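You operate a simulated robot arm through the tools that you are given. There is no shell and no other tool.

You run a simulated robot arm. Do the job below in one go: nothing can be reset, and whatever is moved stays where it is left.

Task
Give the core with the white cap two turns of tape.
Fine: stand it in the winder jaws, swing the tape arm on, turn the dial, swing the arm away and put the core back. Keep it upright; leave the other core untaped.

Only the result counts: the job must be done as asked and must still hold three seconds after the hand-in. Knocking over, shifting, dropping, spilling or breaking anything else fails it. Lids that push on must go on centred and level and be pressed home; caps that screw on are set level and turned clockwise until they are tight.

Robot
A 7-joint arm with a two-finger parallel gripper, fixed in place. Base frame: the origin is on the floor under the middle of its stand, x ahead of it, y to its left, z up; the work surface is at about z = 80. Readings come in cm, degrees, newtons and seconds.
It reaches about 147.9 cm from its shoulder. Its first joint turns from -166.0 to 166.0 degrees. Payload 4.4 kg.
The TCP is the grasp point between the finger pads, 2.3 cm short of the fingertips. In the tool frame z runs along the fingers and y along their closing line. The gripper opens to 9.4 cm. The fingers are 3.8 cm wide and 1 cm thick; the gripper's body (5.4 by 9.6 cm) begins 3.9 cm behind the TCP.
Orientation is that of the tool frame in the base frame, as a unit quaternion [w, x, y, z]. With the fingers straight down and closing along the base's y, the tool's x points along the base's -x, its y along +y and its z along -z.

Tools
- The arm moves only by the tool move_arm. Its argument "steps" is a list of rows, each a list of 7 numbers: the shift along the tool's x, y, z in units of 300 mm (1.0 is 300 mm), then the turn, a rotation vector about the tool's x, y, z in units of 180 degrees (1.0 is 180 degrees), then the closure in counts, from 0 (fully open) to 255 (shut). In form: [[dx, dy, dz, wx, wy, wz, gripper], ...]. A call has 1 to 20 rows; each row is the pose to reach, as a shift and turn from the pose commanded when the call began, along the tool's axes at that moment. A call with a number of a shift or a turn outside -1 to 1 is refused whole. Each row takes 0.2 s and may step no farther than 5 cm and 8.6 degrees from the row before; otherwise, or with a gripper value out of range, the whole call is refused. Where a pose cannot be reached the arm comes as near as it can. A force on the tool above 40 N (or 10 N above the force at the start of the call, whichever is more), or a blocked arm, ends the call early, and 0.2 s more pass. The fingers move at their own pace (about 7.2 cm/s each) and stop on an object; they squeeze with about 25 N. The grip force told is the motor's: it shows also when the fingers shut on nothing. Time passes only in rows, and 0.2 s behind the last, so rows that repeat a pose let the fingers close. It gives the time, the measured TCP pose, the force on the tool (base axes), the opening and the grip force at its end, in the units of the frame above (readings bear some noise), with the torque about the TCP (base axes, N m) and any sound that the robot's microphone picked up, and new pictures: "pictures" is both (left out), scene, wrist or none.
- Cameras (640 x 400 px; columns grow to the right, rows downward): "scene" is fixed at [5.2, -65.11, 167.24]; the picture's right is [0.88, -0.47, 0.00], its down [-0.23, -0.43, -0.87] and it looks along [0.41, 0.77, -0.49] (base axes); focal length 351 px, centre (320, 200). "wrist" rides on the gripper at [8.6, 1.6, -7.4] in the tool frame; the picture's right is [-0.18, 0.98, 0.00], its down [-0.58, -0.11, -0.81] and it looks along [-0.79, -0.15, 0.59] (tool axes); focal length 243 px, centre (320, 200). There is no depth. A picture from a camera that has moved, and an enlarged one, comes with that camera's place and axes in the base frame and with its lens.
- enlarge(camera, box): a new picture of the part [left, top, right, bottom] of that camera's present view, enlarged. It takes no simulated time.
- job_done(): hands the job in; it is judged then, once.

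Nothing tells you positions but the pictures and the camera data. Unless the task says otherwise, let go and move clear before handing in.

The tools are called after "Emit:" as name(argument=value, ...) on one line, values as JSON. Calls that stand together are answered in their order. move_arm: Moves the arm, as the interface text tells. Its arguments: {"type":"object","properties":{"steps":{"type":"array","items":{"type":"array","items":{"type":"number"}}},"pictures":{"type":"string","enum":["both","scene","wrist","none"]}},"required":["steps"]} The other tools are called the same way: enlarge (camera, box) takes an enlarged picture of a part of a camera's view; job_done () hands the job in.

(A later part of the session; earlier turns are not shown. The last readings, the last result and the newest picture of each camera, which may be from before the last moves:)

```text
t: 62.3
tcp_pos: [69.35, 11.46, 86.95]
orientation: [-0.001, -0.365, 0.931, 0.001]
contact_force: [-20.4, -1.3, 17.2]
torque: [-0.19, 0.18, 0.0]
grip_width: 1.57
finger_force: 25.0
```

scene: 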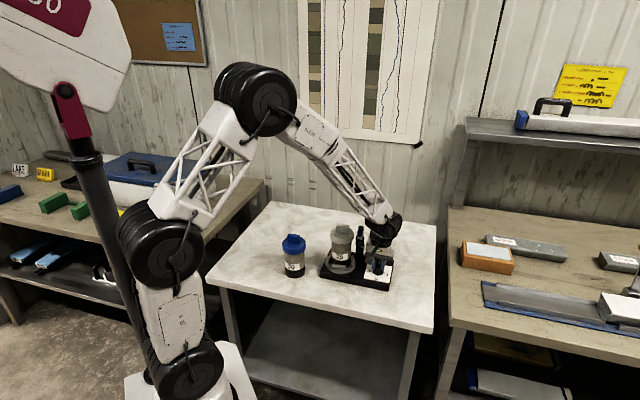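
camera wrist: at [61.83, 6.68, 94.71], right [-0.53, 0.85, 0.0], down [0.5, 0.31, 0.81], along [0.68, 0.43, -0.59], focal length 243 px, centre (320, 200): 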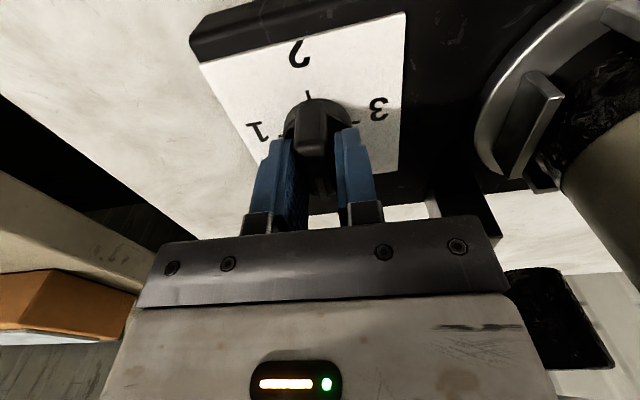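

Emit:
move_arm(steps=[[0, 0, 0, 0, 0, 0, 255], [0, 0, 0, 0, 0, 0, 255]], pictures="none")

Emit:
enlarge(camera="scene", box=[320, 215, 400, 290])

```text
t: 62.9
tcp_pos: [69.37, 11.47, 87.02]
orientation: [-0.001, -0.365, 0.931, 0.001]
contact_force: [-30.5, 9.7, 22.3]
torque: [-0.45, 0.64, -0.02]
grip_width: 1.6
finger_force: 25.1
```

```text
5.33 times, centred on (360, 252) of scene
camera zoom: at [5.2, -65.11, 167.24], right [0.88, -0.47, 0.0], down [-0.23, -0.43, -0.87], along [0.41, 0.77, -0.49], focal length 1874 px, centre (107, -80)
```

zoom: 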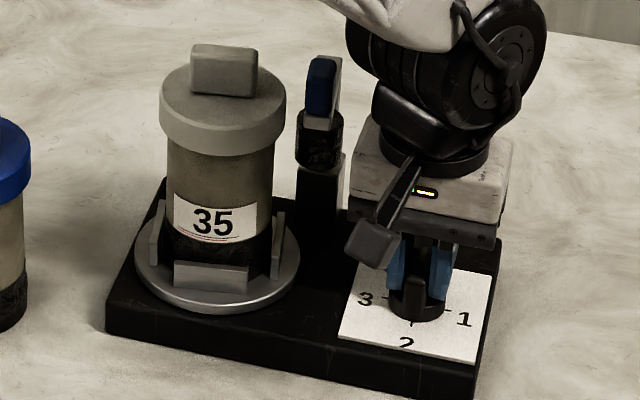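

The arm builds up side force when clamped hard on the fixed knob. I'll loosen to a slight clearance (about 1.8 cm) so the fingers can turn the bar without pushing the winder.

Emit:
move_arm(steps=[[0, 0, 0, 0, 0, 0, 206], [0, 0, 0, 0, 0, 0, 206], [0, 0, 0, 0, 0, 0, 206]], pictures="wrist")

Emit:
enlarge(camera="wrist", box=[260, 70, 400, 240])

Emit:
enlarge(camera="scene", box=[320, 215, 400, 290])

```text
t: 63.7
tcp_pos: [69.41, 11.36, 86.92]
orientation: [0.001, -0.365, 0.931, 0.0]
contact_force: [3.9, 0.9, 7.9]
torque: [-0.14, -0.03, 0.03]
grip_width: 1.81
finger_force: 0.1
camera wrist: at [61.92, 6.63, 94.58], right [-0.53, 0.85, 0.0], down [0.5, 0.31, 0.81], along [0.68, 0.43, -0.59], focal length 243 px, centre (320, 200)
```

wrist: 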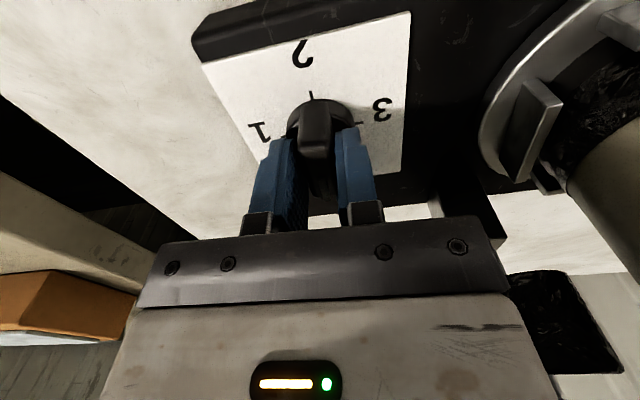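

```text
2.35 times, centred on (330, 155) of wrist
camera zoom: at [61.92, 6.63, 94.58], right [-0.53, 0.85, 0.0], down [0.5, 0.31, 0.81], along [0.68, 0.43, -0.59], focal length 571 px, centre (296, 306)
```

zoom: 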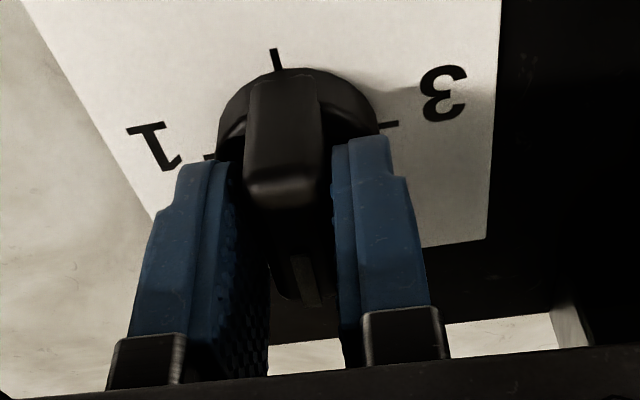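

```text
5.33 times, centred on (360, 252) of scene
camera zoom: at [5.2, -65.11, 167.24], right [0.88, -0.47, 0.0], down [-0.23, -0.43, -0.87], along [0.41, 0.77, -0.49], focal length 1874 px, centre (107, -80)
```

zoom: 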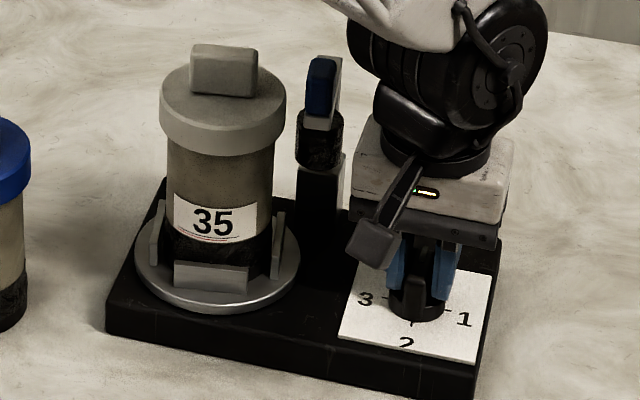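

The fingers are centred on the bar with small clearance, but the tips rest lightly on the knob base. I'll rise 2 mm and turn the first 25° clockwise slowly, then look.

Emit:
move_arm(steps=[[0, 0, -0.007, 0, 0, 0, 206], [0, 0, -0.007, 0, 0, 0.02, 206], [0, 0, -0.007, 0, 0, 0.04, 206], [0, 0, -0.007, 0, 0, 0.06, 206], [0, 0, -0.007, 0, 0, 0.08, 206], [0, 0, -0.007, 0, 0, 0.1, 206], [0, 0, -0.007, 0, 0, 0.12, 206], [0, 0, -0.007, 0, 0, 0.14, 206], [0, 0, -0.007, 0, 0, 0.14, 206]], pictures="both")

Emit:
enlarge(camera="wrist", box=[240, 50, 420, 240])

Emit:
enlarge(camera="scene", box=[320, 215, 400, 290])

```text
t: 65.7
tcp_pos: [69.41, 11.48, 87.23]
orientation: [-0.001, -0.154, 0.988, 0.001]
contact_force: [-1.0, -1.2, 1.2]
torque: [-0.04, 0.02, -0.01]
grip_width: 1.81
finger_force: 0.8
camera wrist: at [60.63, 10.31, 94.84], right [-0.12, 0.99, 0.0], down [0.59, 0.07, 0.81], along [0.8, 0.1, -0.59], focal length 243 px, centre (320, 200)
```

scene: 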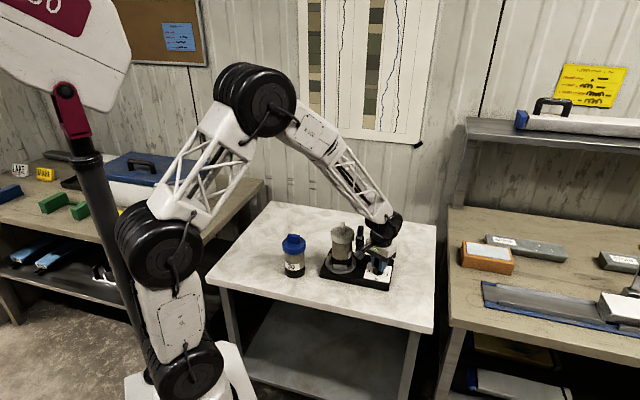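
wrist: 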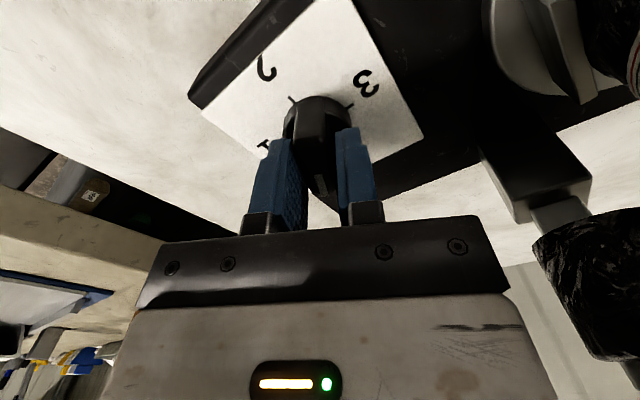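

```text
2.11 times, centred on (330, 145) of wrist
camera zoom: at [60.63, 10.31, 94.84], right [-0.12, 0.99, 0.0], down [0.59, 0.07, 0.81], along [0.8, 0.1, -0.59], focal length 511 px, centre (299, 316)
```

zoom: 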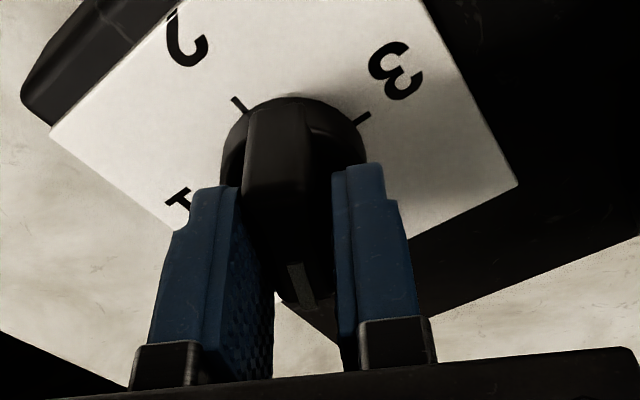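

```text
5.33 times, centred on (360, 252) of scene
camera zoom: at [5.2, -65.11, 167.24], right [0.88, -0.47, 0.0], down [-0.23, -0.43, -0.87], along [0.41, 0.77, -0.49], focal length 1874 px, centre (107, -80)
```

zoom: 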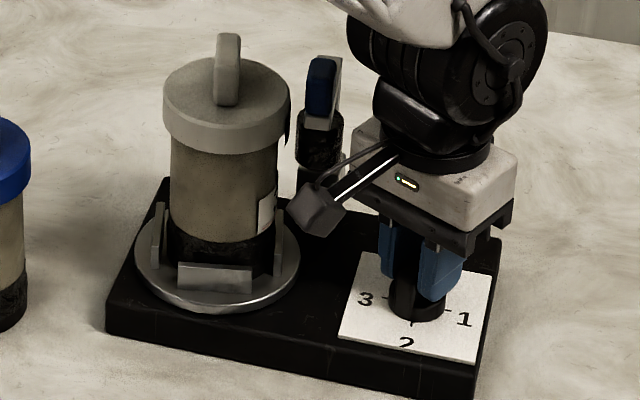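

The turntable turned about a quarter with the core, and something dark has appeared at the core's right side. I'll look closer before going on.

Emit:
enlarge(camera="scene", box=[335, 215, 370, 260])

```text
8.89 times, centred on (352, 238) of scene
camera zoom: at [5.2, -65.11, 167.24], right [0.88, -0.47, 0.0], down [-0.23, -0.43, -0.87], along [0.41, 0.77, -0.49], focal length 3123 px, centre (31, -133)
```

zoom: 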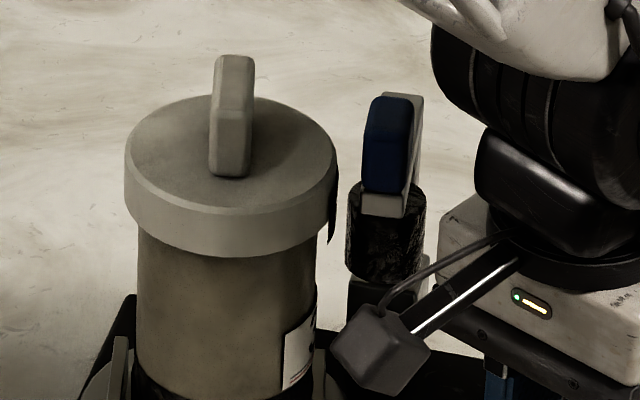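

Black tape is being laid around the cap rim as the dial turns, so the arm position is right. I'll turn on to yaw about -8°, slowly.

Emit:
move_arm(steps=[[0, 0, 0, 0, 0, 0.018, 206], [0, 0, 0, 0, 0, 0.036, 206], [0, 0, 0, 0, 0, 0.054, 206], [0, 0, 0, 0, 0, 0.072, 206], [0, 0, 0, 0, 0, 0.09, 206], [0, 0, 0, 0, 0, 0.108, 206], [0, 0, 0, 0, 0, 0.126, 206], [0, 0, 0, 0, 0, 0.143, 206], [0, 0, 0, 0, 0, 0.143, 206]], pictures="both")

Emit:
enlarge(camera="wrist", box=[240, 50, 420, 240])

Emit:
enlarge(camera="scene", box=[320, 215, 400, 290])

```text
t: 67.7
tcp_pos: [69.17, 11.46, 87.29]
orientation: [0.0, 0.072, 0.997, 0.0]
contact_force: [-1.2, -1.7, -0.6]
torque: [-0.02, 0.04, -0.02]
grip_width: 1.88
finger_force: 0.6
camera wrist: at [60.94, 14.18, 94.82], right [0.32, 0.95, 0.0], down [0.56, -0.19, 0.81], along [0.76, -0.26, -0.59], focal length 243 px, centre (320, 200)
```

scene: 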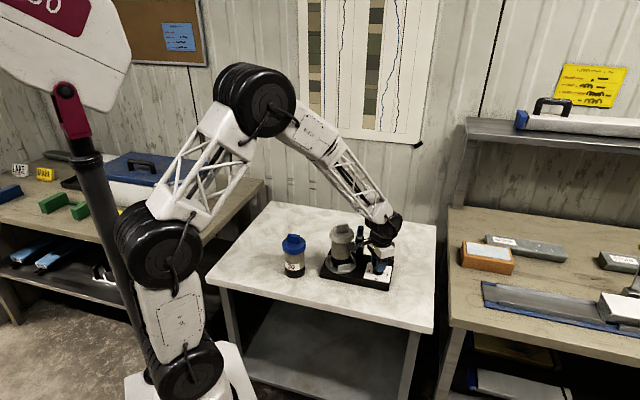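
wrist: 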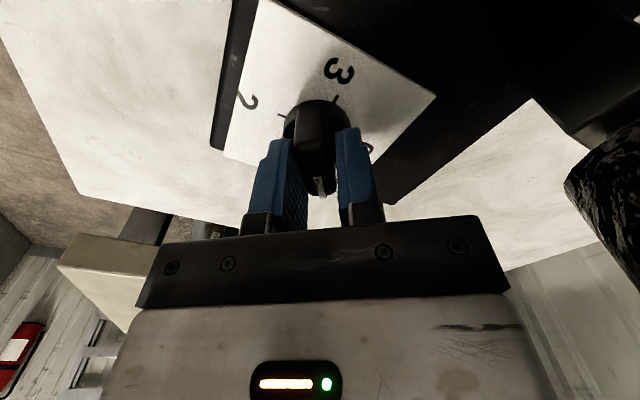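

```text
2.11 times, centred on (330, 145) of wrist
camera zoom: at [60.94, 14.18, 94.82], right [0.32, 0.95, 0.0], down [0.56, -0.19, 0.81], along [0.76, -0.26, -0.59], focal length 511 px, centre (299, 316)
```

zoom: 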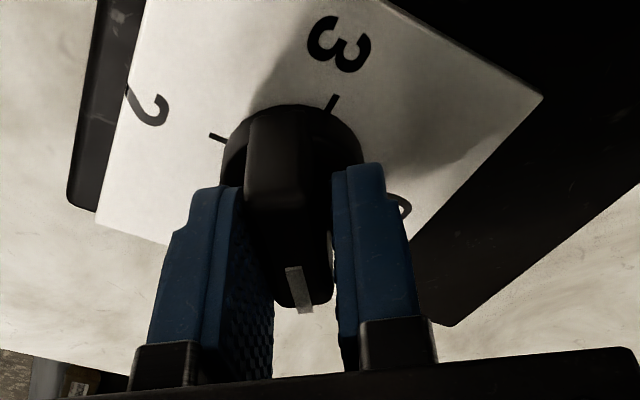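

```text
5.33 times, centred on (360, 252) of scene
camera zoom: at [5.2, -65.11, 167.24], right [0.88, -0.47, 0.0], down [-0.23, -0.43, -0.87], along [0.41, 0.77, -0.49], focal length 1874 px, centre (107, -80)
```

zoom: 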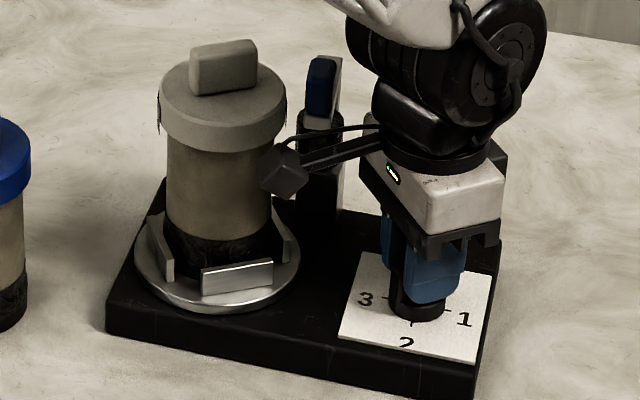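

Taping is progressing and the camera is clear of the core. I'll open, rise, and rotate to the second grip at yaw about 174°.

Emit:
move_arm(steps=[[0, 0, 0, 0, 0, 0, 180], [0, 0, 0, 0, 0, 0, 146], [0, 0, -0.03, 0, 0, 0, 146], [0, 0, -0.1, 0, 0, 0, 146], [0, 0, -0.2, 0, 0, 0, 146], [0, 0, -0.3, 0, 0, 0, 146], [0, 0, -0.3, 0, 0, -0.045, 146], [0, 0, -0.3, 0, 0, -0.09, 146], [0, 0, -0.3, 0, 0, -0.135, 146], [0, 0, -0.3, 0, 0, -0.18, 146], [0, 0, -0.3, 0, 0, -0.225, 146], [0, 0, -0.3, 0, 0, -0.27, 146], [0, 0, -0.3, 0, 0, -0.315, 146], [0, 0, -0.3, 0, 0, -0.36, 146], [0, 0, -0.3, 0, 0, -0.405, 146], [0, 0, -0.3, 0, 0, -0.45, 146], [0, 0, -0.3, 0, 0, -0.495, 146], [0, 0, -0.3, 0, 0, -0.54, 146], [0, 0, -0.3, 0, 0, -0.54, 146]], pictures="both")

Emit:
enlarge(camera="scene", box=[320, 215, 400, 290])

Emit:
enlarge(camera="wrist", box=[220, 0, 420, 200])

```text
t: 71.7
tcp_pos: [69.42, 11.4, 96.25]
orientation: [0.0, -0.703, 0.712, 0.001]
contact_force: [0.3, -0.2, -0.8]
torque: [-0.02, 0.0, -0.05]
grip_width: 4.0
finger_force: 0.0
camera wrist: at [67.57, 2.64, 103.76], right [-0.98, 0.2, 0.0], down [0.12, 0.58, 0.81], along [0.16, 0.79, -0.59], focal length 243 px, centre (320, 200)
```

scene: 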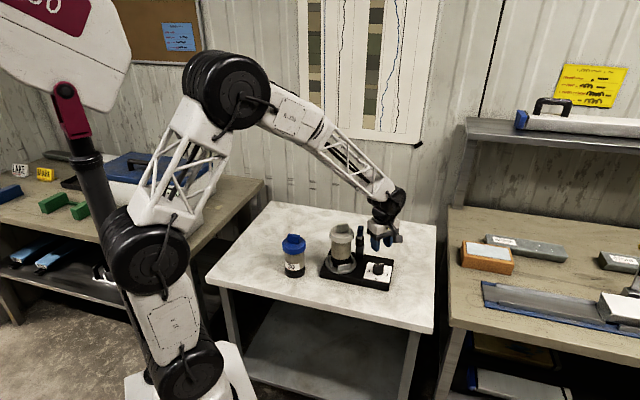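
wrist: 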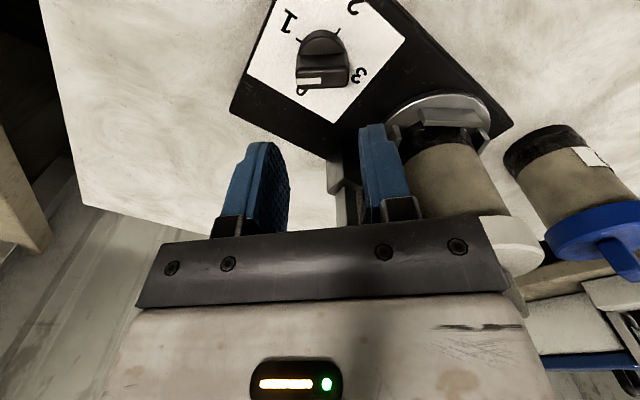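

```text
5.33 times, centred on (360, 252) of scene
camera zoom: at [5.2, -65.11, 167.24], right [0.88, -0.47, 0.0], down [-0.23, -0.43, -0.87], along [0.41, 0.77, -0.49], focal length 1874 px, centre (107, -80)
```

zoom: 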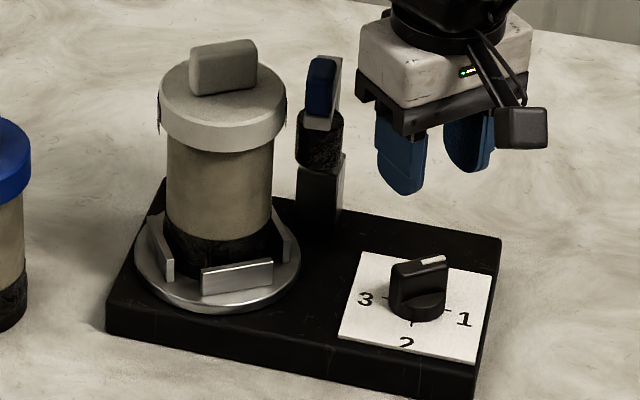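

```text
2.00 times, centred on (320, 100) of wrist
camera zoom: at [67.57, 2.64, 103.76], right [-0.98, 0.2, 0.0], down [0.12, 0.58, 0.81], along [0.16, 0.79, -0.59], focal length 485 px, centre (320, 400)
```

zoom: 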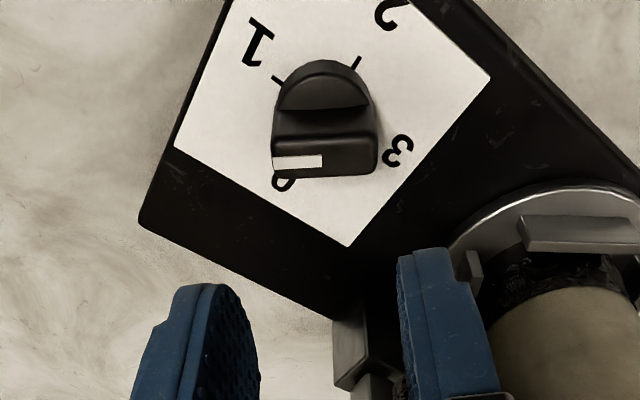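

The pointer is at about -8° (just over halfway from 0 to 1) and stays there. I'll rotate on to yaw 172° for the second grip.

Emit:
move_arm(steps=[[0, 0, 0, 0, 0, -0.046, 146], [0, 0, 0, 0, 0, -0.092, 146], [0, 0, 0, 0, 0, -0.138, 146], [0, 0, 0, 0, 0, -0.184, 146], [0, 0, 0, 0, 0, -0.23, 146], [0, 0, 0, 0, 0, -0.276, 146], [0, 0, 0, 0, 0, -0.322, 146], [0, 0, 0, 0, 0, -0.368, 146], [0, 0, 0, 0, 0, -0.414, 146], [0, 0, 0, 0, 0, -0.4594, 146], [0, 0, 0.04, 0, 0, -0.4594, 146], [0, 0, 0.08, 0, 0, -0.4594, 146], [0, 0, 0.1, 0, 0, -0.4594, 146], [0, 0, 0.1, 0, 0, -0.4594, 146]], pictures="both")

Emit:
enlarge(camera="wrist", box=[240, 0, 420, 220])

```text
t: 74.7
tcp_pos: [69.33, 11.35, 93.38]
orientation: [0.0, 0.997, -0.072, 0.0]
contact_force: [1.4, -0.2, 0.4]
torque: [0.0, 0.02, -0.03]
grip_width: 4.02
finger_force: 0.0
camera wrist: at [77.59, 8.39, 100.87], right [-0.32, -0.95, 0.0], down [-0.56, 0.19, 0.81], along [-0.76, 0.26, -0.59], focal length 243 px, centre (320, 200)
```

scene: 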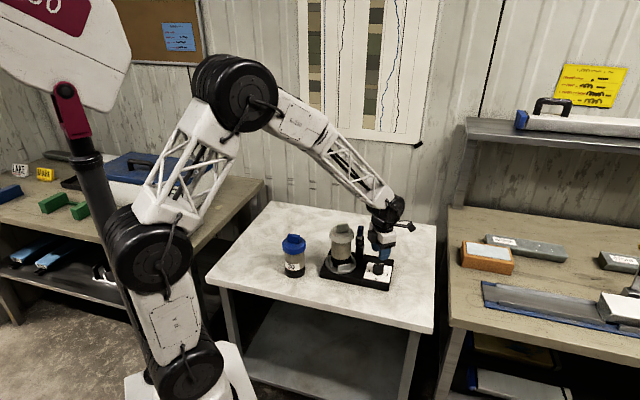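
wrist: 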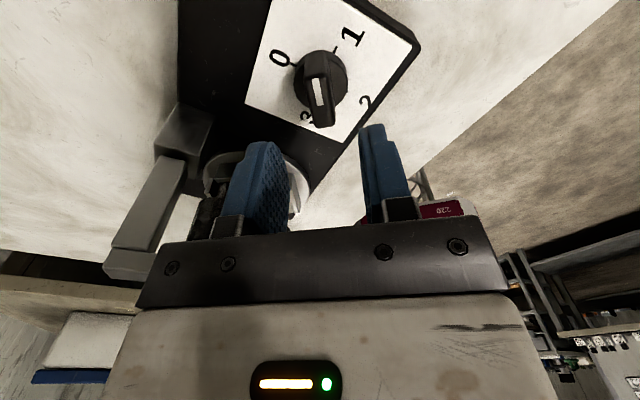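

```text
1.82 times, centred on (330, 110) of wrist
camera zoom: at [77.59, 8.39, 100.87], right [-0.32, -0.95, 0.0], down [-0.56, 0.19, 0.81], along [-0.76, 0.26, -0.59], focal length 441 px, centre (302, 364)
```

zoom: 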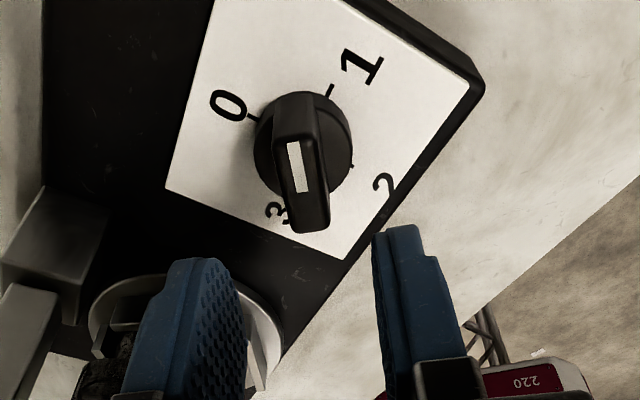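

The bar is within 1–2 mm of the finger centreline. I'll lower around it and close to the same slight clearance.

Emit:
move_arm(steps=[[-0.002, 0.0015, 0.04, 0, 0, 0.002, 146], [-0.004, 0.0027, 0.08, 0, 0, 0.004, 146], [-0.004, 0.0027, 0.12, 0, 0, 0.004, 146], [-0.004, 0.0027, 0.16, 0, 0, 0.004, 146], [-0.004, 0.0027, 0.19, 0, 0, 0.004, 146], [-0.004, 0.0027, 0.203, 0, 0, 0.004, 146], [-0.004, 0.0027, 0.203, 0, 0, 0.004, 170], [-0.004, 0.0027, 0.203, 0, 0, 0.004, 190], [-0.004, 0.0027, 0.203, 0, 0, 0.004, 190]], pictures="both")

Emit:
enlarge(camera="wrist", box=[250, 60, 410, 240])

Emit:
enlarge(camera="scene", box=[320, 215, 400, 290])

```text
t: 76.7
tcp_pos: [69.36, 11.29, 87.24]
orientation: [0.0, 0.997, -0.078, 0.0]
contact_force: [-0.6, 0.5, -0.1]
torque: [0.01, 0.03, -0.02]
grip_width: 2.39
finger_force: 0.0
camera wrist: at [77.59, 8.32, 94.68], right [-0.34, -0.94, 0.0], down [-0.56, 0.2, 0.81], along [-0.76, 0.27, -0.59], focal length 243 px, centre (320, 200)
```

scene: 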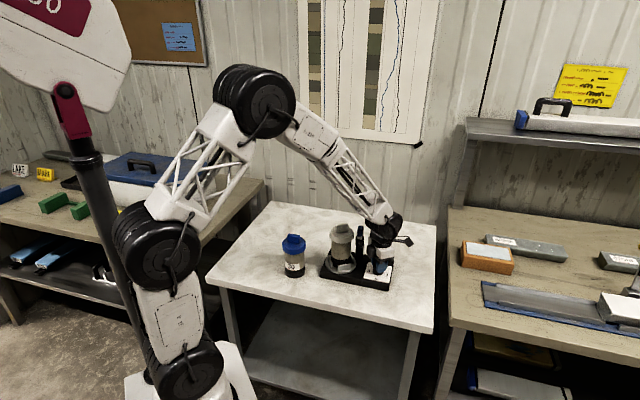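
wrist: 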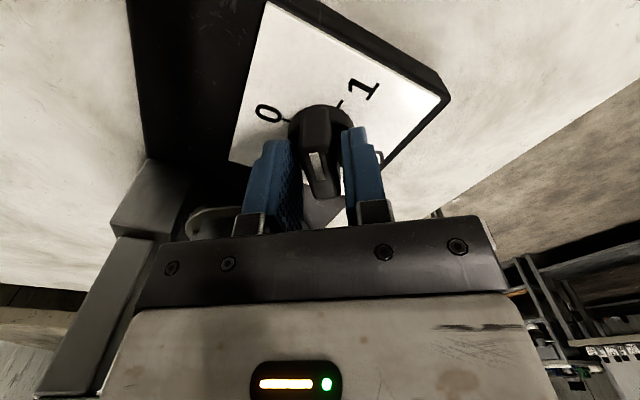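

```text
2.22 times, centred on (330, 150) of wrist
camera zoom: at [77.59, 8.32, 94.68], right [-0.34, -0.94, 0.0], down [-0.56, 0.2, 0.81], along [-0.76, 0.27, -0.59], focal length 539 px, centre (298, 311)
```

zoom: 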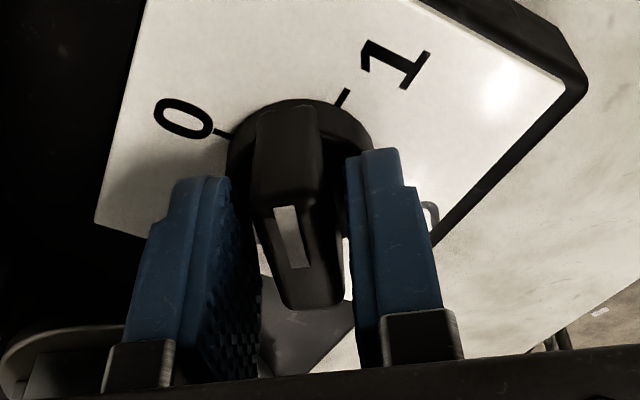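

```text
5.33 times, centred on (360, 252) of scene
camera zoom: at [5.2, -65.11, 167.24], right [0.88, -0.47, 0.0], down [-0.23, -0.43, -0.87], along [0.41, 0.77, -0.49], focal length 1874 px, centre (107, -80)
```

zoom: 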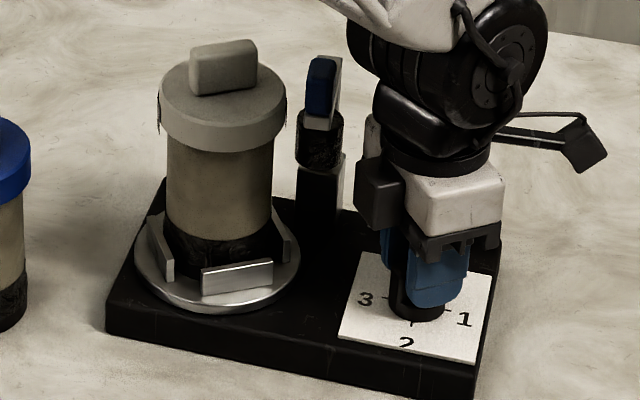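

Now I close to the 1.8 cm clearance and turn clockwise 60° as the first part of this grip, at 4° per row.

Emit:
move_arm(steps=[[0, -0.002, 0, 0, 0, 0, 200], [0, -0.002, 0, 0, 0, 0, 206], [0, -0.002, 0, 0, 0, 0, 206], [0, -0.002, 0, 0, 0, 0.0222, 206], [0, -0.002, 0, 0, 0, 0.0444, 206], [0, -0.002, 0, 0, 0, 0.0667, 206], [0, -0.002, 0, 0, 0, 0.0889, 206], [0, -0.002, 0, 0, 0, 0.1111, 206], [0, -0.002, 0, 0, 0, 0.1333, 206], [0, -0.002, 0, 0, 0, 0.1556, 206], [0, -0.002, 0, 0, 0, 0.1778, 206], [0, -0.002, 0, 0, 0, 0.2, 206], [0, -0.002, 0, 0, 0, 0.2222, 206], [0, -0.002, 0, 0, 0, 0.2444, 206], [0, -0.002, 0, 0, 0, 0.2667, 206], [0, -0.002, 0, 0, 0, 0.2889, 206], [0, -0.002, 0, 0, 0, 0.3111, 206], [0, -0.002, 0, 0, 0, 0.3333, 206]], pictures="both")

Emit:
enlarge(camera="wrist", box=[250, 60, 410, 240])

Emit:
enlarge(camera="scene", box=[320, 215, 400, 290])

```text
t: 80.5
tcp_pos: [69.5, 11.46, 87.26]
orientation: [0.0, 0.824, -0.566, 0.0]
contact_force: [-1.4, -0.8, -0.8]
torque: [0.02, 0.03, 0.01]
grip_width: 1.84
finger_force: 1.0
camera wrist: at [70.82, 2.67, 94.76], right [-0.98, -0.18, 0.0], down [-0.11, 0.58, 0.81], along [-0.15, 0.79, -0.59], focal length 243 px, centre (320, 200)
```

scene: 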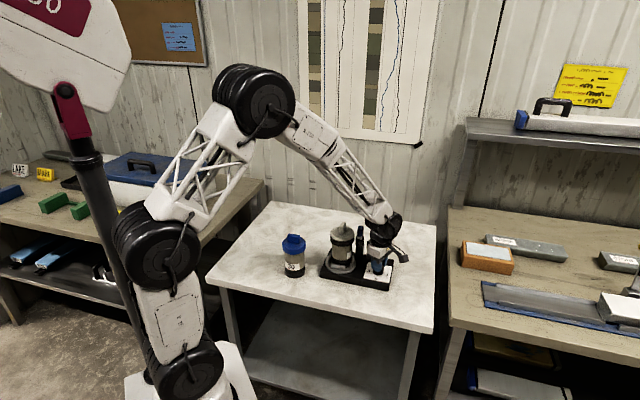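
wrist: 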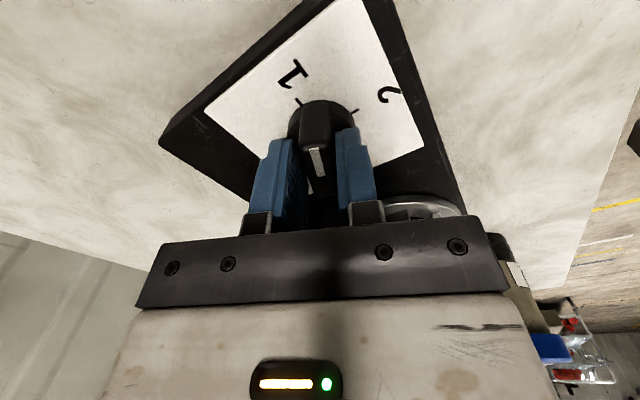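

```text
2.22 times, centred on (330, 150) of wrist
camera zoom: at [70.82, 2.67, 94.76], right [-0.98, -0.18, 0.0], down [-0.11, 0.58, 0.81], along [-0.15, 0.79, -0.59], focal length 539 px, centre (298, 311)
```

zoom: 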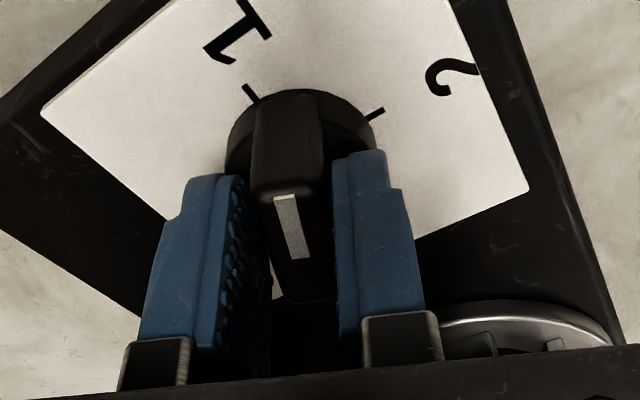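

```text
5.33 times, centred on (360, 252) of scene
camera zoom: at [5.2, -65.11, 167.24], right [0.88, -0.47, 0.0], down [-0.23, -0.43, -0.87], along [0.41, 0.77, -0.49], focal length 1874 px, centre (107, -80)
```

zoom: 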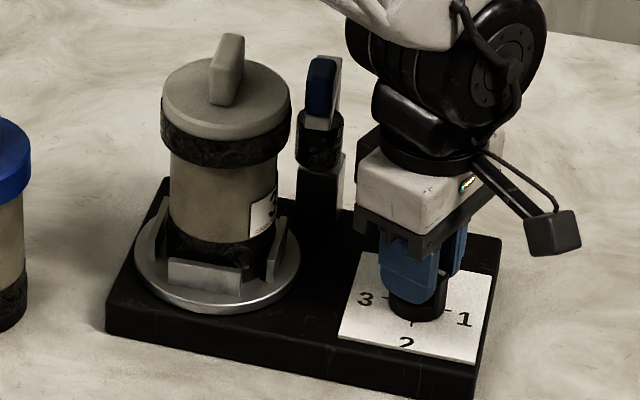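

A full band of tape is on the cap rim now and the dial is past 1. I'll turn on by 60° and then check the pointer against 2.

Emit:
move_arm(steps=[[0, 0, 0, 0, 0, 0.0222, 206], [0, 0, 0, 0, 0, 0.0444, 206], [0, 0, 0, 0, 0, 0.0667, 206], [0, 0, 0, 0, 0, 0.0889, 206], [0, 0, 0, 0, 0, 0.1111, 206], [0, 0, 0, 0, 0, 0.1333, 206], [0, 0, 0, 0, 0, 0.1556, 206], [0, 0, 0, 0, 0, 0.1778, 206], [0, 0, 0, 0, 0, 0.2, 206], [0, 0, 0, 0, 0, 0.2222, 206], [0, 0, 0, 0, 0, 0.2444, 206], [0, 0, 0, 0, 0, 0.2667, 206], [0, 0, 0, 0, 0, 0.2889, 206], [0, 0, 0, 0, 0, 0.3111, 206], [0, 0, 0, 0, 0, 0.3333, 206], [0, 0, 0, 0, 0, 0.3333, 206]], pictures="both")

Emit:
enlarge(camera="wrist", box=[250, 60, 410, 240])

Emit:
enlarge(camera="scene", box=[320, 215, 400, 290])

```text
t: 83.9
tcp_pos: [69.23, 11.45, 87.28]
orientation: [0.0, -0.431, 0.902, 0.001]
contact_force: [0.5, -0.4, -0.6]
torque: [-0.01, -0.03, 0.02]
grip_width: 1.83
finger_force: 0.2
camera wrist: at [62.53, 5.68, 94.71], right [-0.65, 0.76, 0.0], down [0.45, 0.38, 0.81], along [0.61, 0.52, -0.59], focal length 243 px, centre (320, 200)
```

scene: 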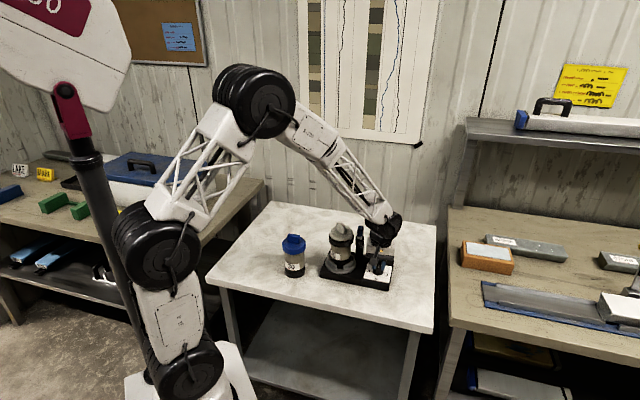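
wrist: 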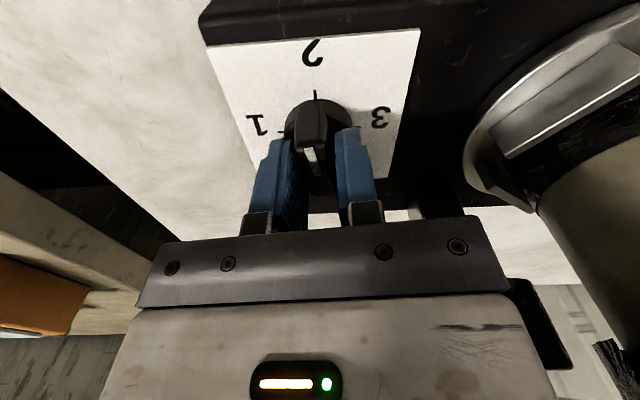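

```text
2.22 times, centred on (330, 150) of wrist
camera zoom: at [62.53, 5.68, 94.71], right [-0.65, 0.76, 0.0], down [0.45, 0.38, 0.81], along [0.61, 0.52, -0.59], focal length 539 px, centre (298, 311)
```

zoom: 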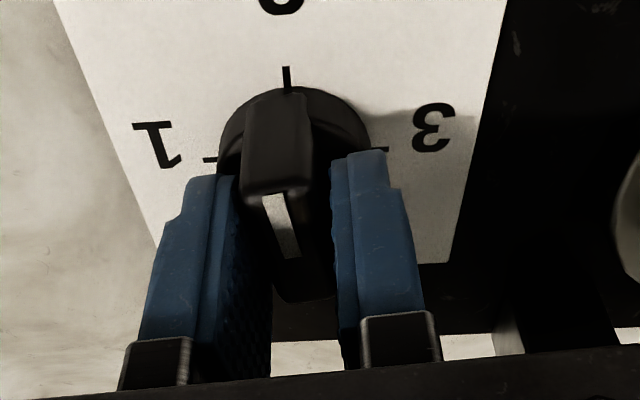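

```text
5.33 times, centred on (360, 252) of scene
camera zoom: at [5.2, -65.11, 167.24], right [0.88, -0.47, 0.0], down [-0.23, -0.43, -0.87], along [0.41, 0.77, -0.49], focal length 1874 px, centre (107, -80)
```

zoom: 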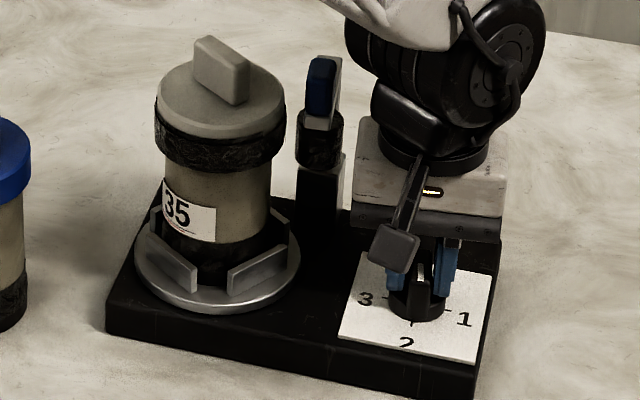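

About 10° of dial turn remains, judging by the core's label and the pointer. I'll turn 8° and check again.

Emit:
move_arm(steps=[[0, 0, 0, 0, 0, 0.0148, 206], [0, 0, 0, 0, 0, 0.0296, 206], [0, 0, 0, 0, 0, 0.0444, 206], [0, 0, 0, 0, 0, 0.0444, 206]], pictures="wrist")

Emit:
enlarge(camera="wrist", box=[250, 60, 410, 240])

Emit:
enlarge(camera="scene", box=[320, 215, 400, 290])

```text
t: 84.9
tcp_pos: [69.22, 11.32, 87.13]
orientation: [0.0, -0.367, 0.93, 0.0]
contact_force: [0.4, -1.5, 0.5]
torque: [-0.05, 0.02, 0.03]
grip_width: 1.83
finger_force: 0.6
camera wrist: at [61.74, 6.6, 94.73], right [-0.54, 0.84, 0.0], down [0.5, 0.32, 0.81], along [0.68, 0.43, -0.59], focal length 243 px, centre (320, 200)
```

wrist: 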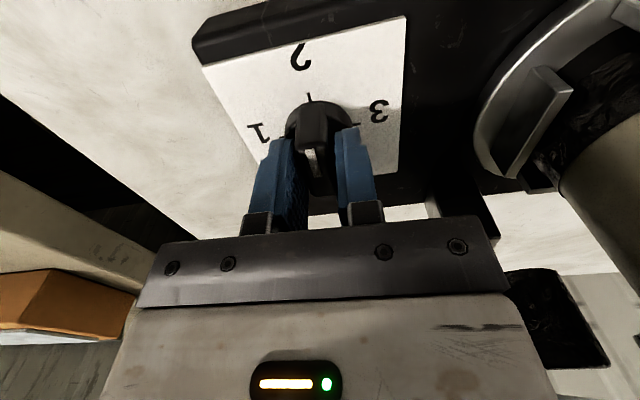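

```text
2.22 times, centred on (330, 150) of wrist
camera zoom: at [61.74, 6.6, 94.73], right [-0.54, 0.84, 0.0], down [0.5, 0.32, 0.81], along [0.68, 0.43, -0.59], focal length 539 px, centre (298, 311)
```

zoom: 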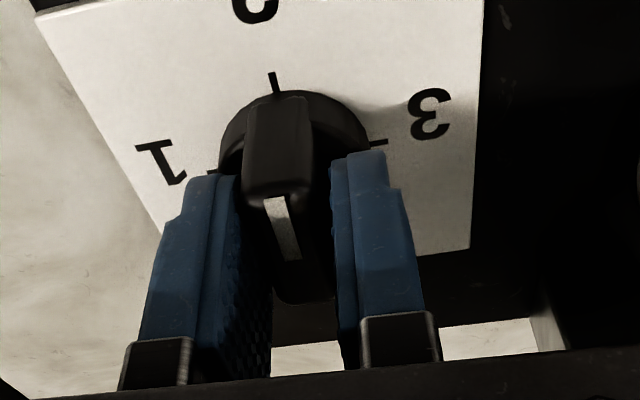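

```text
5.33 times, centred on (360, 252) of scene
camera zoom: at [5.2, -65.11, 167.24], right [0.88, -0.47, 0.0], down [-0.23, -0.43, -0.87], along [0.41, 0.77, -0.49], focal length 1874 px, centre (107, -80)
```

zoom: 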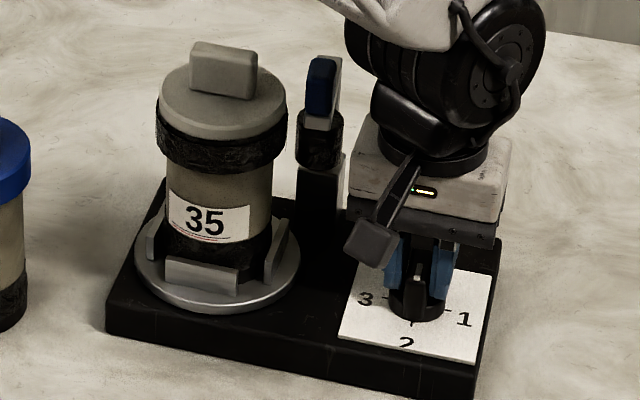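

Emit:
enlarge(camera="scene", box=[320, 225, 380, 285])

Emit:
enlarge(camera="scene", box=[365, 250, 395, 285])

```text
6.67 times, centred on (350, 255) of scene
camera zoom: at [5.2, -65.11, 167.24], right [0.88, -0.47, 0.0], down [-0.23, -0.43, -0.87], along [0.41, 0.77, -0.49], focal length 2342 px, centre (120, -167)
```

zoom: 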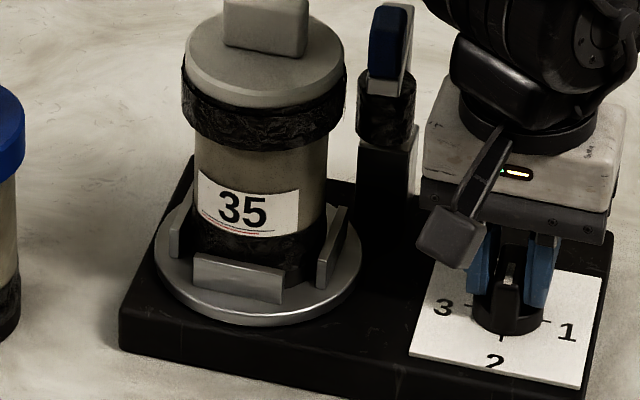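

```text
11.43 times, centred on (380, 268) of scene
camera zoom: at [5.2, -65.11, 167.24], right [0.88, -0.47, 0.0], down [-0.23, -0.43, -0.87], along [0.41, 0.77, -0.49], focal length 4016 px, centre (-366, -571)
```

zoom: 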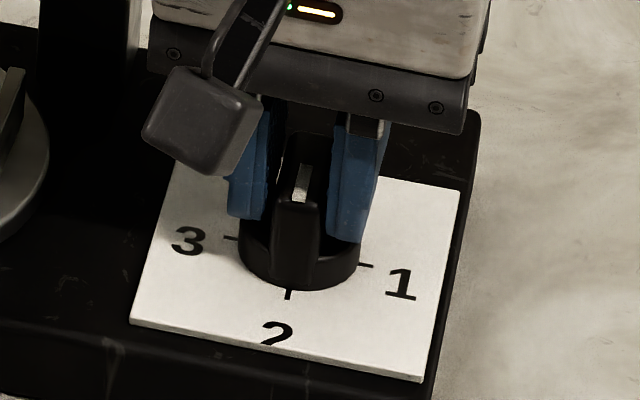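

The core and jaws are back to within about 2° of the start orientation after two turns, so the dial is about 0.5° short of 2. I'll add that last half degree, then open and rise.

Emit:
move_arm(steps=[[0, 0, 0, 0, 0, 0.0017, 206], [0, 0, 0, 0, 0, 0.0034, 206], [0, 0, 0, 0, 0, 0.0034, 206]], pictures="none")

Emit:
enlarge(camera="scene", box=[320, 225, 380, 285])

```text
t: 85.7
tcp_pos: [69.31, 11.43, 87.13]
orientation: [0.0, -0.362, 0.932, 0.0]
contact_force: [-0.1, 0.5, 0.9]
torque: [0.02, -0.03, 0.02]
grip_width: 1.8
finger_force: 0.0
```

```text
6.67 times, centred on (350, 255) of scene
camera zoom: at [5.2, -65.11, 167.24], right [0.88, -0.47, 0.0], down [-0.23, -0.43, -0.87], along [0.41, 0.77, -0.49], focal length 2342 px, centre (120, -167)
```

zoom: 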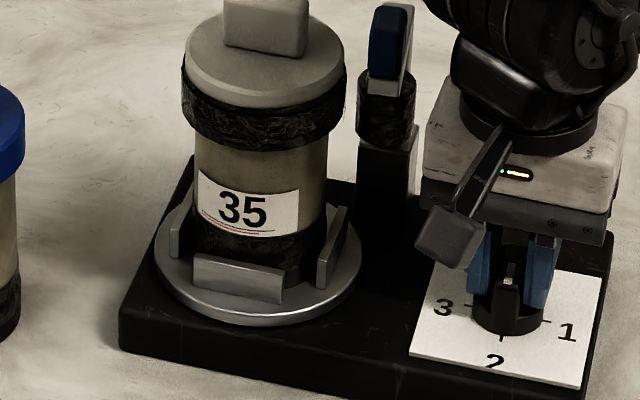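

The turntable is back exactly at its start orientation and the finger force dropped to zero, so the dial sits at 2. I'll open, rise, and view the dial from above.

Emit:
move_arm(steps=[[0, 0, 0, 0, 0, 0, 180], [0, 0, 0, 0, 0, 0, 146], [0, 0, -0.03, 0, 0, 0, 146], [0, 0, -0.12, 0, 0, 0, 146], [0, 0, -0.25, 0, 0, 0, 146], [0, 0, -0.4, 0, 0, 0, 146], [0.05, 0, -0.5, 0, 0, 0, 146], [0.1, 0, -0.55, 0, 0, 0, 146], [0.1, 0, -0.55, 0, 0, 0, 146]], pictures="both")

Emit:
enlarge(camera="wrist", box=[240, 0, 480, 150])

Emit:
enlarge(camera="scene", box=[320, 215, 400, 290])

```text
t: 87.7
tcp_pos: [67.01, 9.17, 103.75]
orientation: [-0.001, -0.363, 0.932, 0.001]
contact_force: [1.3, 0.4, -0.1]
torque: [-0.01, -0.01, -0.05]
grip_width: 4.02
finger_force: 0.0
camera wrist: at [59.59, 4.49, 111.26], right [-0.53, 0.85, 0.0], down [0.5, 0.31, 0.81], along [0.68, 0.43, -0.59], focal length 243 px, centre (320, 200)
```

scene: 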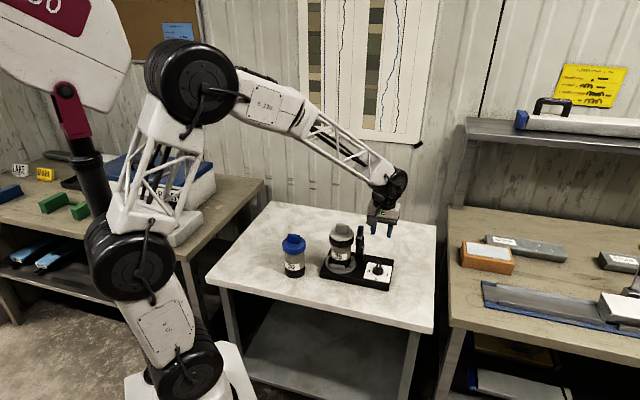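
wrist: 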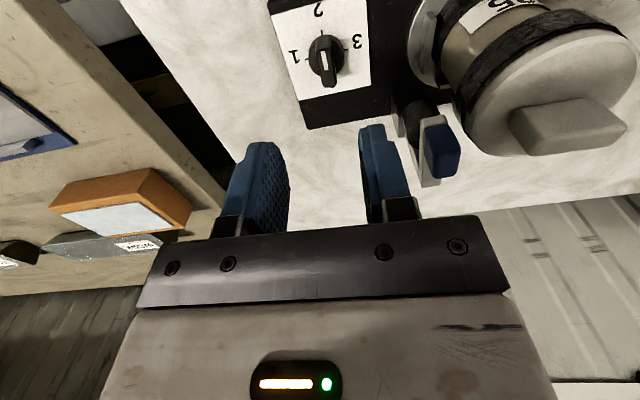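

```text
2.67 times, centred on (360, 75) of wrist
camera zoom: at [59.59, 4.49, 111.26], right [-0.53, 0.85, 0.0], down [0.5, 0.31, 0.81], along [0.68, 0.43, -0.59], focal length 647 px, centre (213, 533)
```

zoom: 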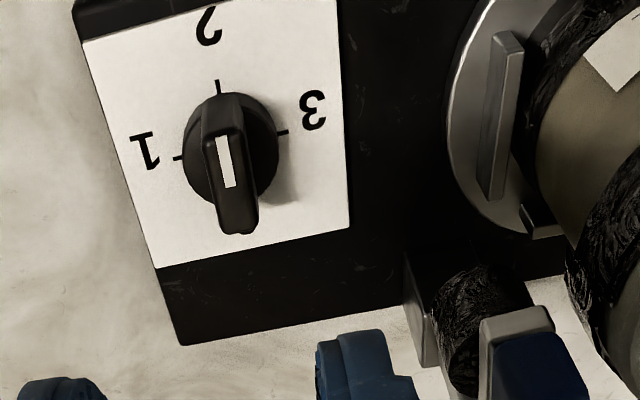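

```text
5.33 times, centred on (360, 252) of scene
camera zoom: at [5.2, -65.11, 167.24], right [0.88, -0.47, 0.0], down [-0.23, -0.43, -0.87], along [0.41, 0.77, -0.49], focal length 1874 px, centre (107, -80)
```

zoom: 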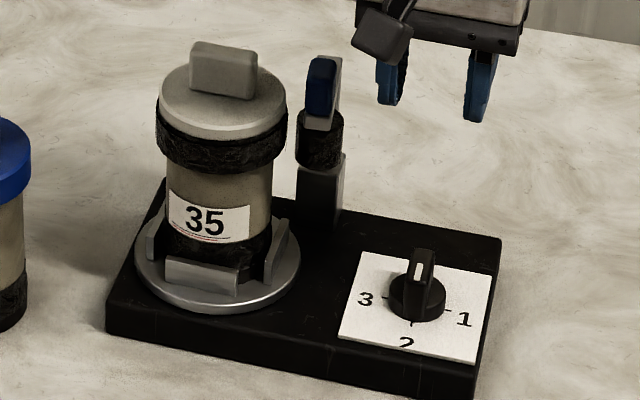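

The pointer reads 2 and two turns of tape are on the core. Now I go back over the tape-arm handle to swing it away.

Emit:
move_arm(steps=[[0, 0, -0.0917, 0, 0, 0, 146], [-0.05, 0.07, -0.0917, 0, 0, -0.016, 146], [-0.1, 0.137, -0.0917, 0, 0, -0.032, 146], [-0.15, 0.205, -0.0917, 0, 0, -0.048, 146], [-0.1864, 0.2548, -0.0917, 0, 0, -0.0633, 146], [-0.1864, 0.2548, -0.0917, 0, 0, -0.0633, 146]], pictures="both")

Emit:
enlarge(camera="wrist", box=[220, 0, 440, 240])

Emit:
enlarge(camera="scene", box=[330, 190, 400, 270])

```text
t: 89.1
tcp_pos: [65.93, 18.8, 106.63]
orientation: [0.0, -0.453, 0.891, 0.0]
contact_force: [0.3, 0.1, 0.3]
torque: [0.02, 0.0, -0.01]
grip_width: 4.01
finger_force: 0.1
camera wrist: at [59.45, 12.73, 114.08], right [-0.69, 0.73, 0.0], down [0.43, 0.4, 0.81], along [0.59, 0.55, -0.59], focal length 243 px, centre (320, 200)
```

scene: 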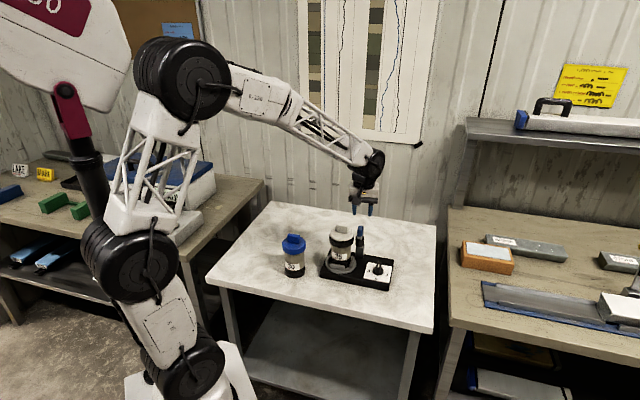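
wrist: 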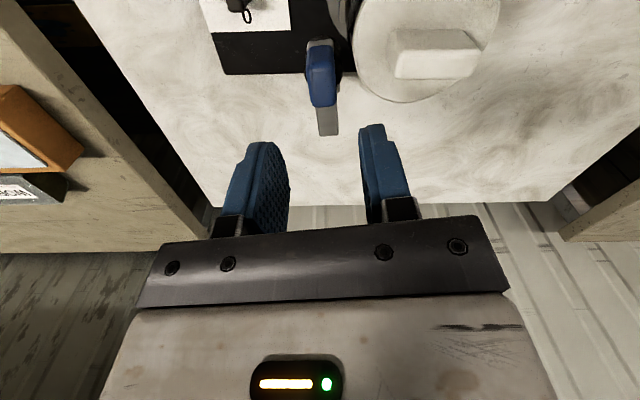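

```text
1.67 times, centred on (330, 120) of wrist
camera zoom: at [59.45, 12.73, 114.08], right [-0.69, 0.73, 0.0], down [0.43, 0.4, 0.81], along [0.59, 0.55, -0.59], focal length 404 px, centre (303, 333)
```

zoom: 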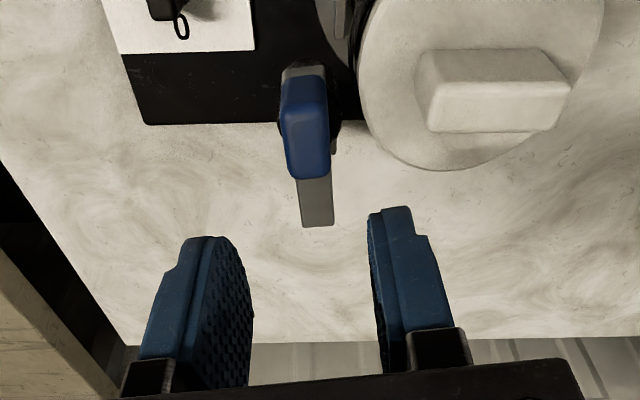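

```text
5.00 times, centred on (365, 230) of scene
camera zoom: at [5.2, -65.11, 167.24], right [0.88, -0.47, 0.0], down [-0.23, -0.43, -0.87], along [0.41, 0.77, -0.49], focal length 1757 px, centre (95, 50)
```

zoom: 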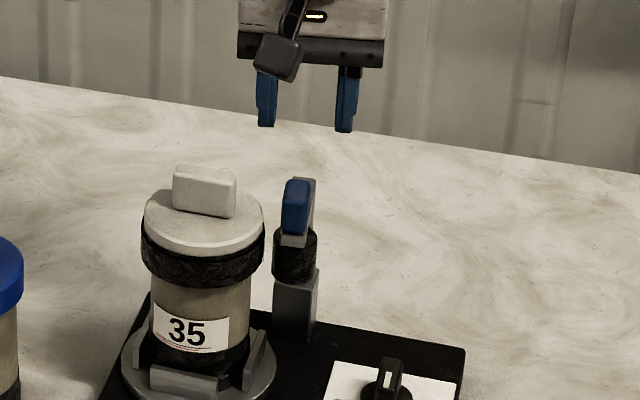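

The handle is about 0.2 cm to +y and the beam is turned 3° from the tool. I'll correct both, narrow to 3 cm, and lower around the handle.

Emit:
move_arm(steps=[[0.003, 0.005, 0.02, 0, 0, 0.0083, 160], [0.003, 0.006, 0.06, 0, 0, 0.0167, 174], [0.003, 0.006, 0.1, 0, 0, 0.0167, 174], [0.003, 0.006, 0.14, 0, 0, 0.0167, 174], [0.003, 0.006, 0.14, 0, 0, 0.0167, 174]], pictures="wrist")

Emit:
enlarge(camera="wrist", box=[220, 0, 440, 240])

Emit:
enlarge(camera="scene", box=[330, 190, 400, 270])

```text
t: 90.3
tcp_pos: [65.83, 18.94, 102.3]
orientation: [0.0, -0.429, 0.903, 0.0]
contact_force: [0.5, 0.0, 0.3]
torque: [0.0, 0.02, 0.01]
grip_width: 2.99
finger_force: 0.0
camera wrist: at [58.94, 13.11, 109.77], right [-0.65, 0.76, 0.0], down [0.45, 0.38, 0.81], along [0.62, 0.52, -0.59], focal length 243 px, centre (320, 200)
```

wrist: 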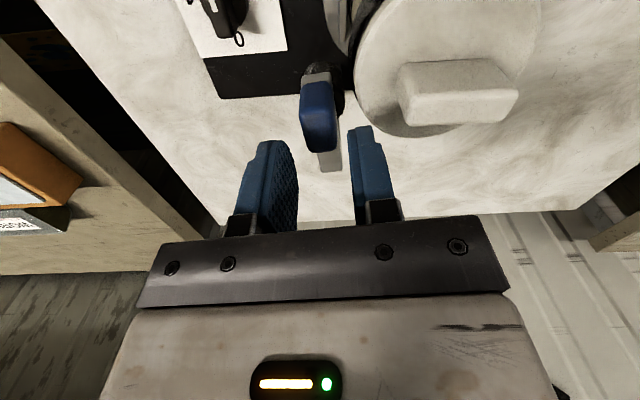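

```text
1.67 times, centred on (330, 120) of wrist
camera zoom: at [58.94, 13.11, 109.77], right [-0.65, 0.76, 0.0], down [0.45, 0.38, 0.81], along [0.62, 0.52, -0.59], focal length 404 px, centre (303, 333)
```

zoom: 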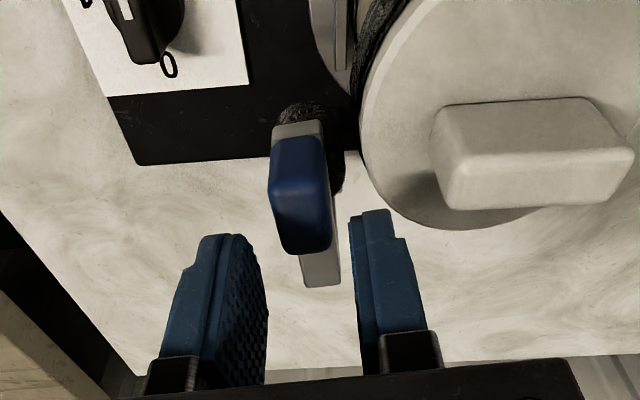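

```text
5.00 times, centred on (365, 230) of scene
camera zoom: at [5.2, -65.11, 167.24], right [0.88, -0.47, 0.0], down [-0.23, -0.43, -0.87], along [0.41, 0.77, -0.49], focal length 1757 px, centre (95, 50)
```

zoom: 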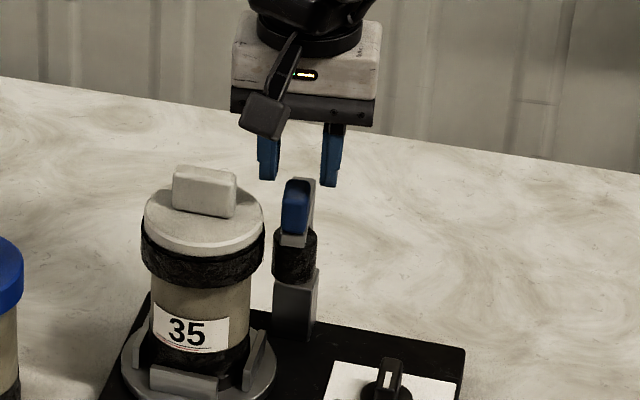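

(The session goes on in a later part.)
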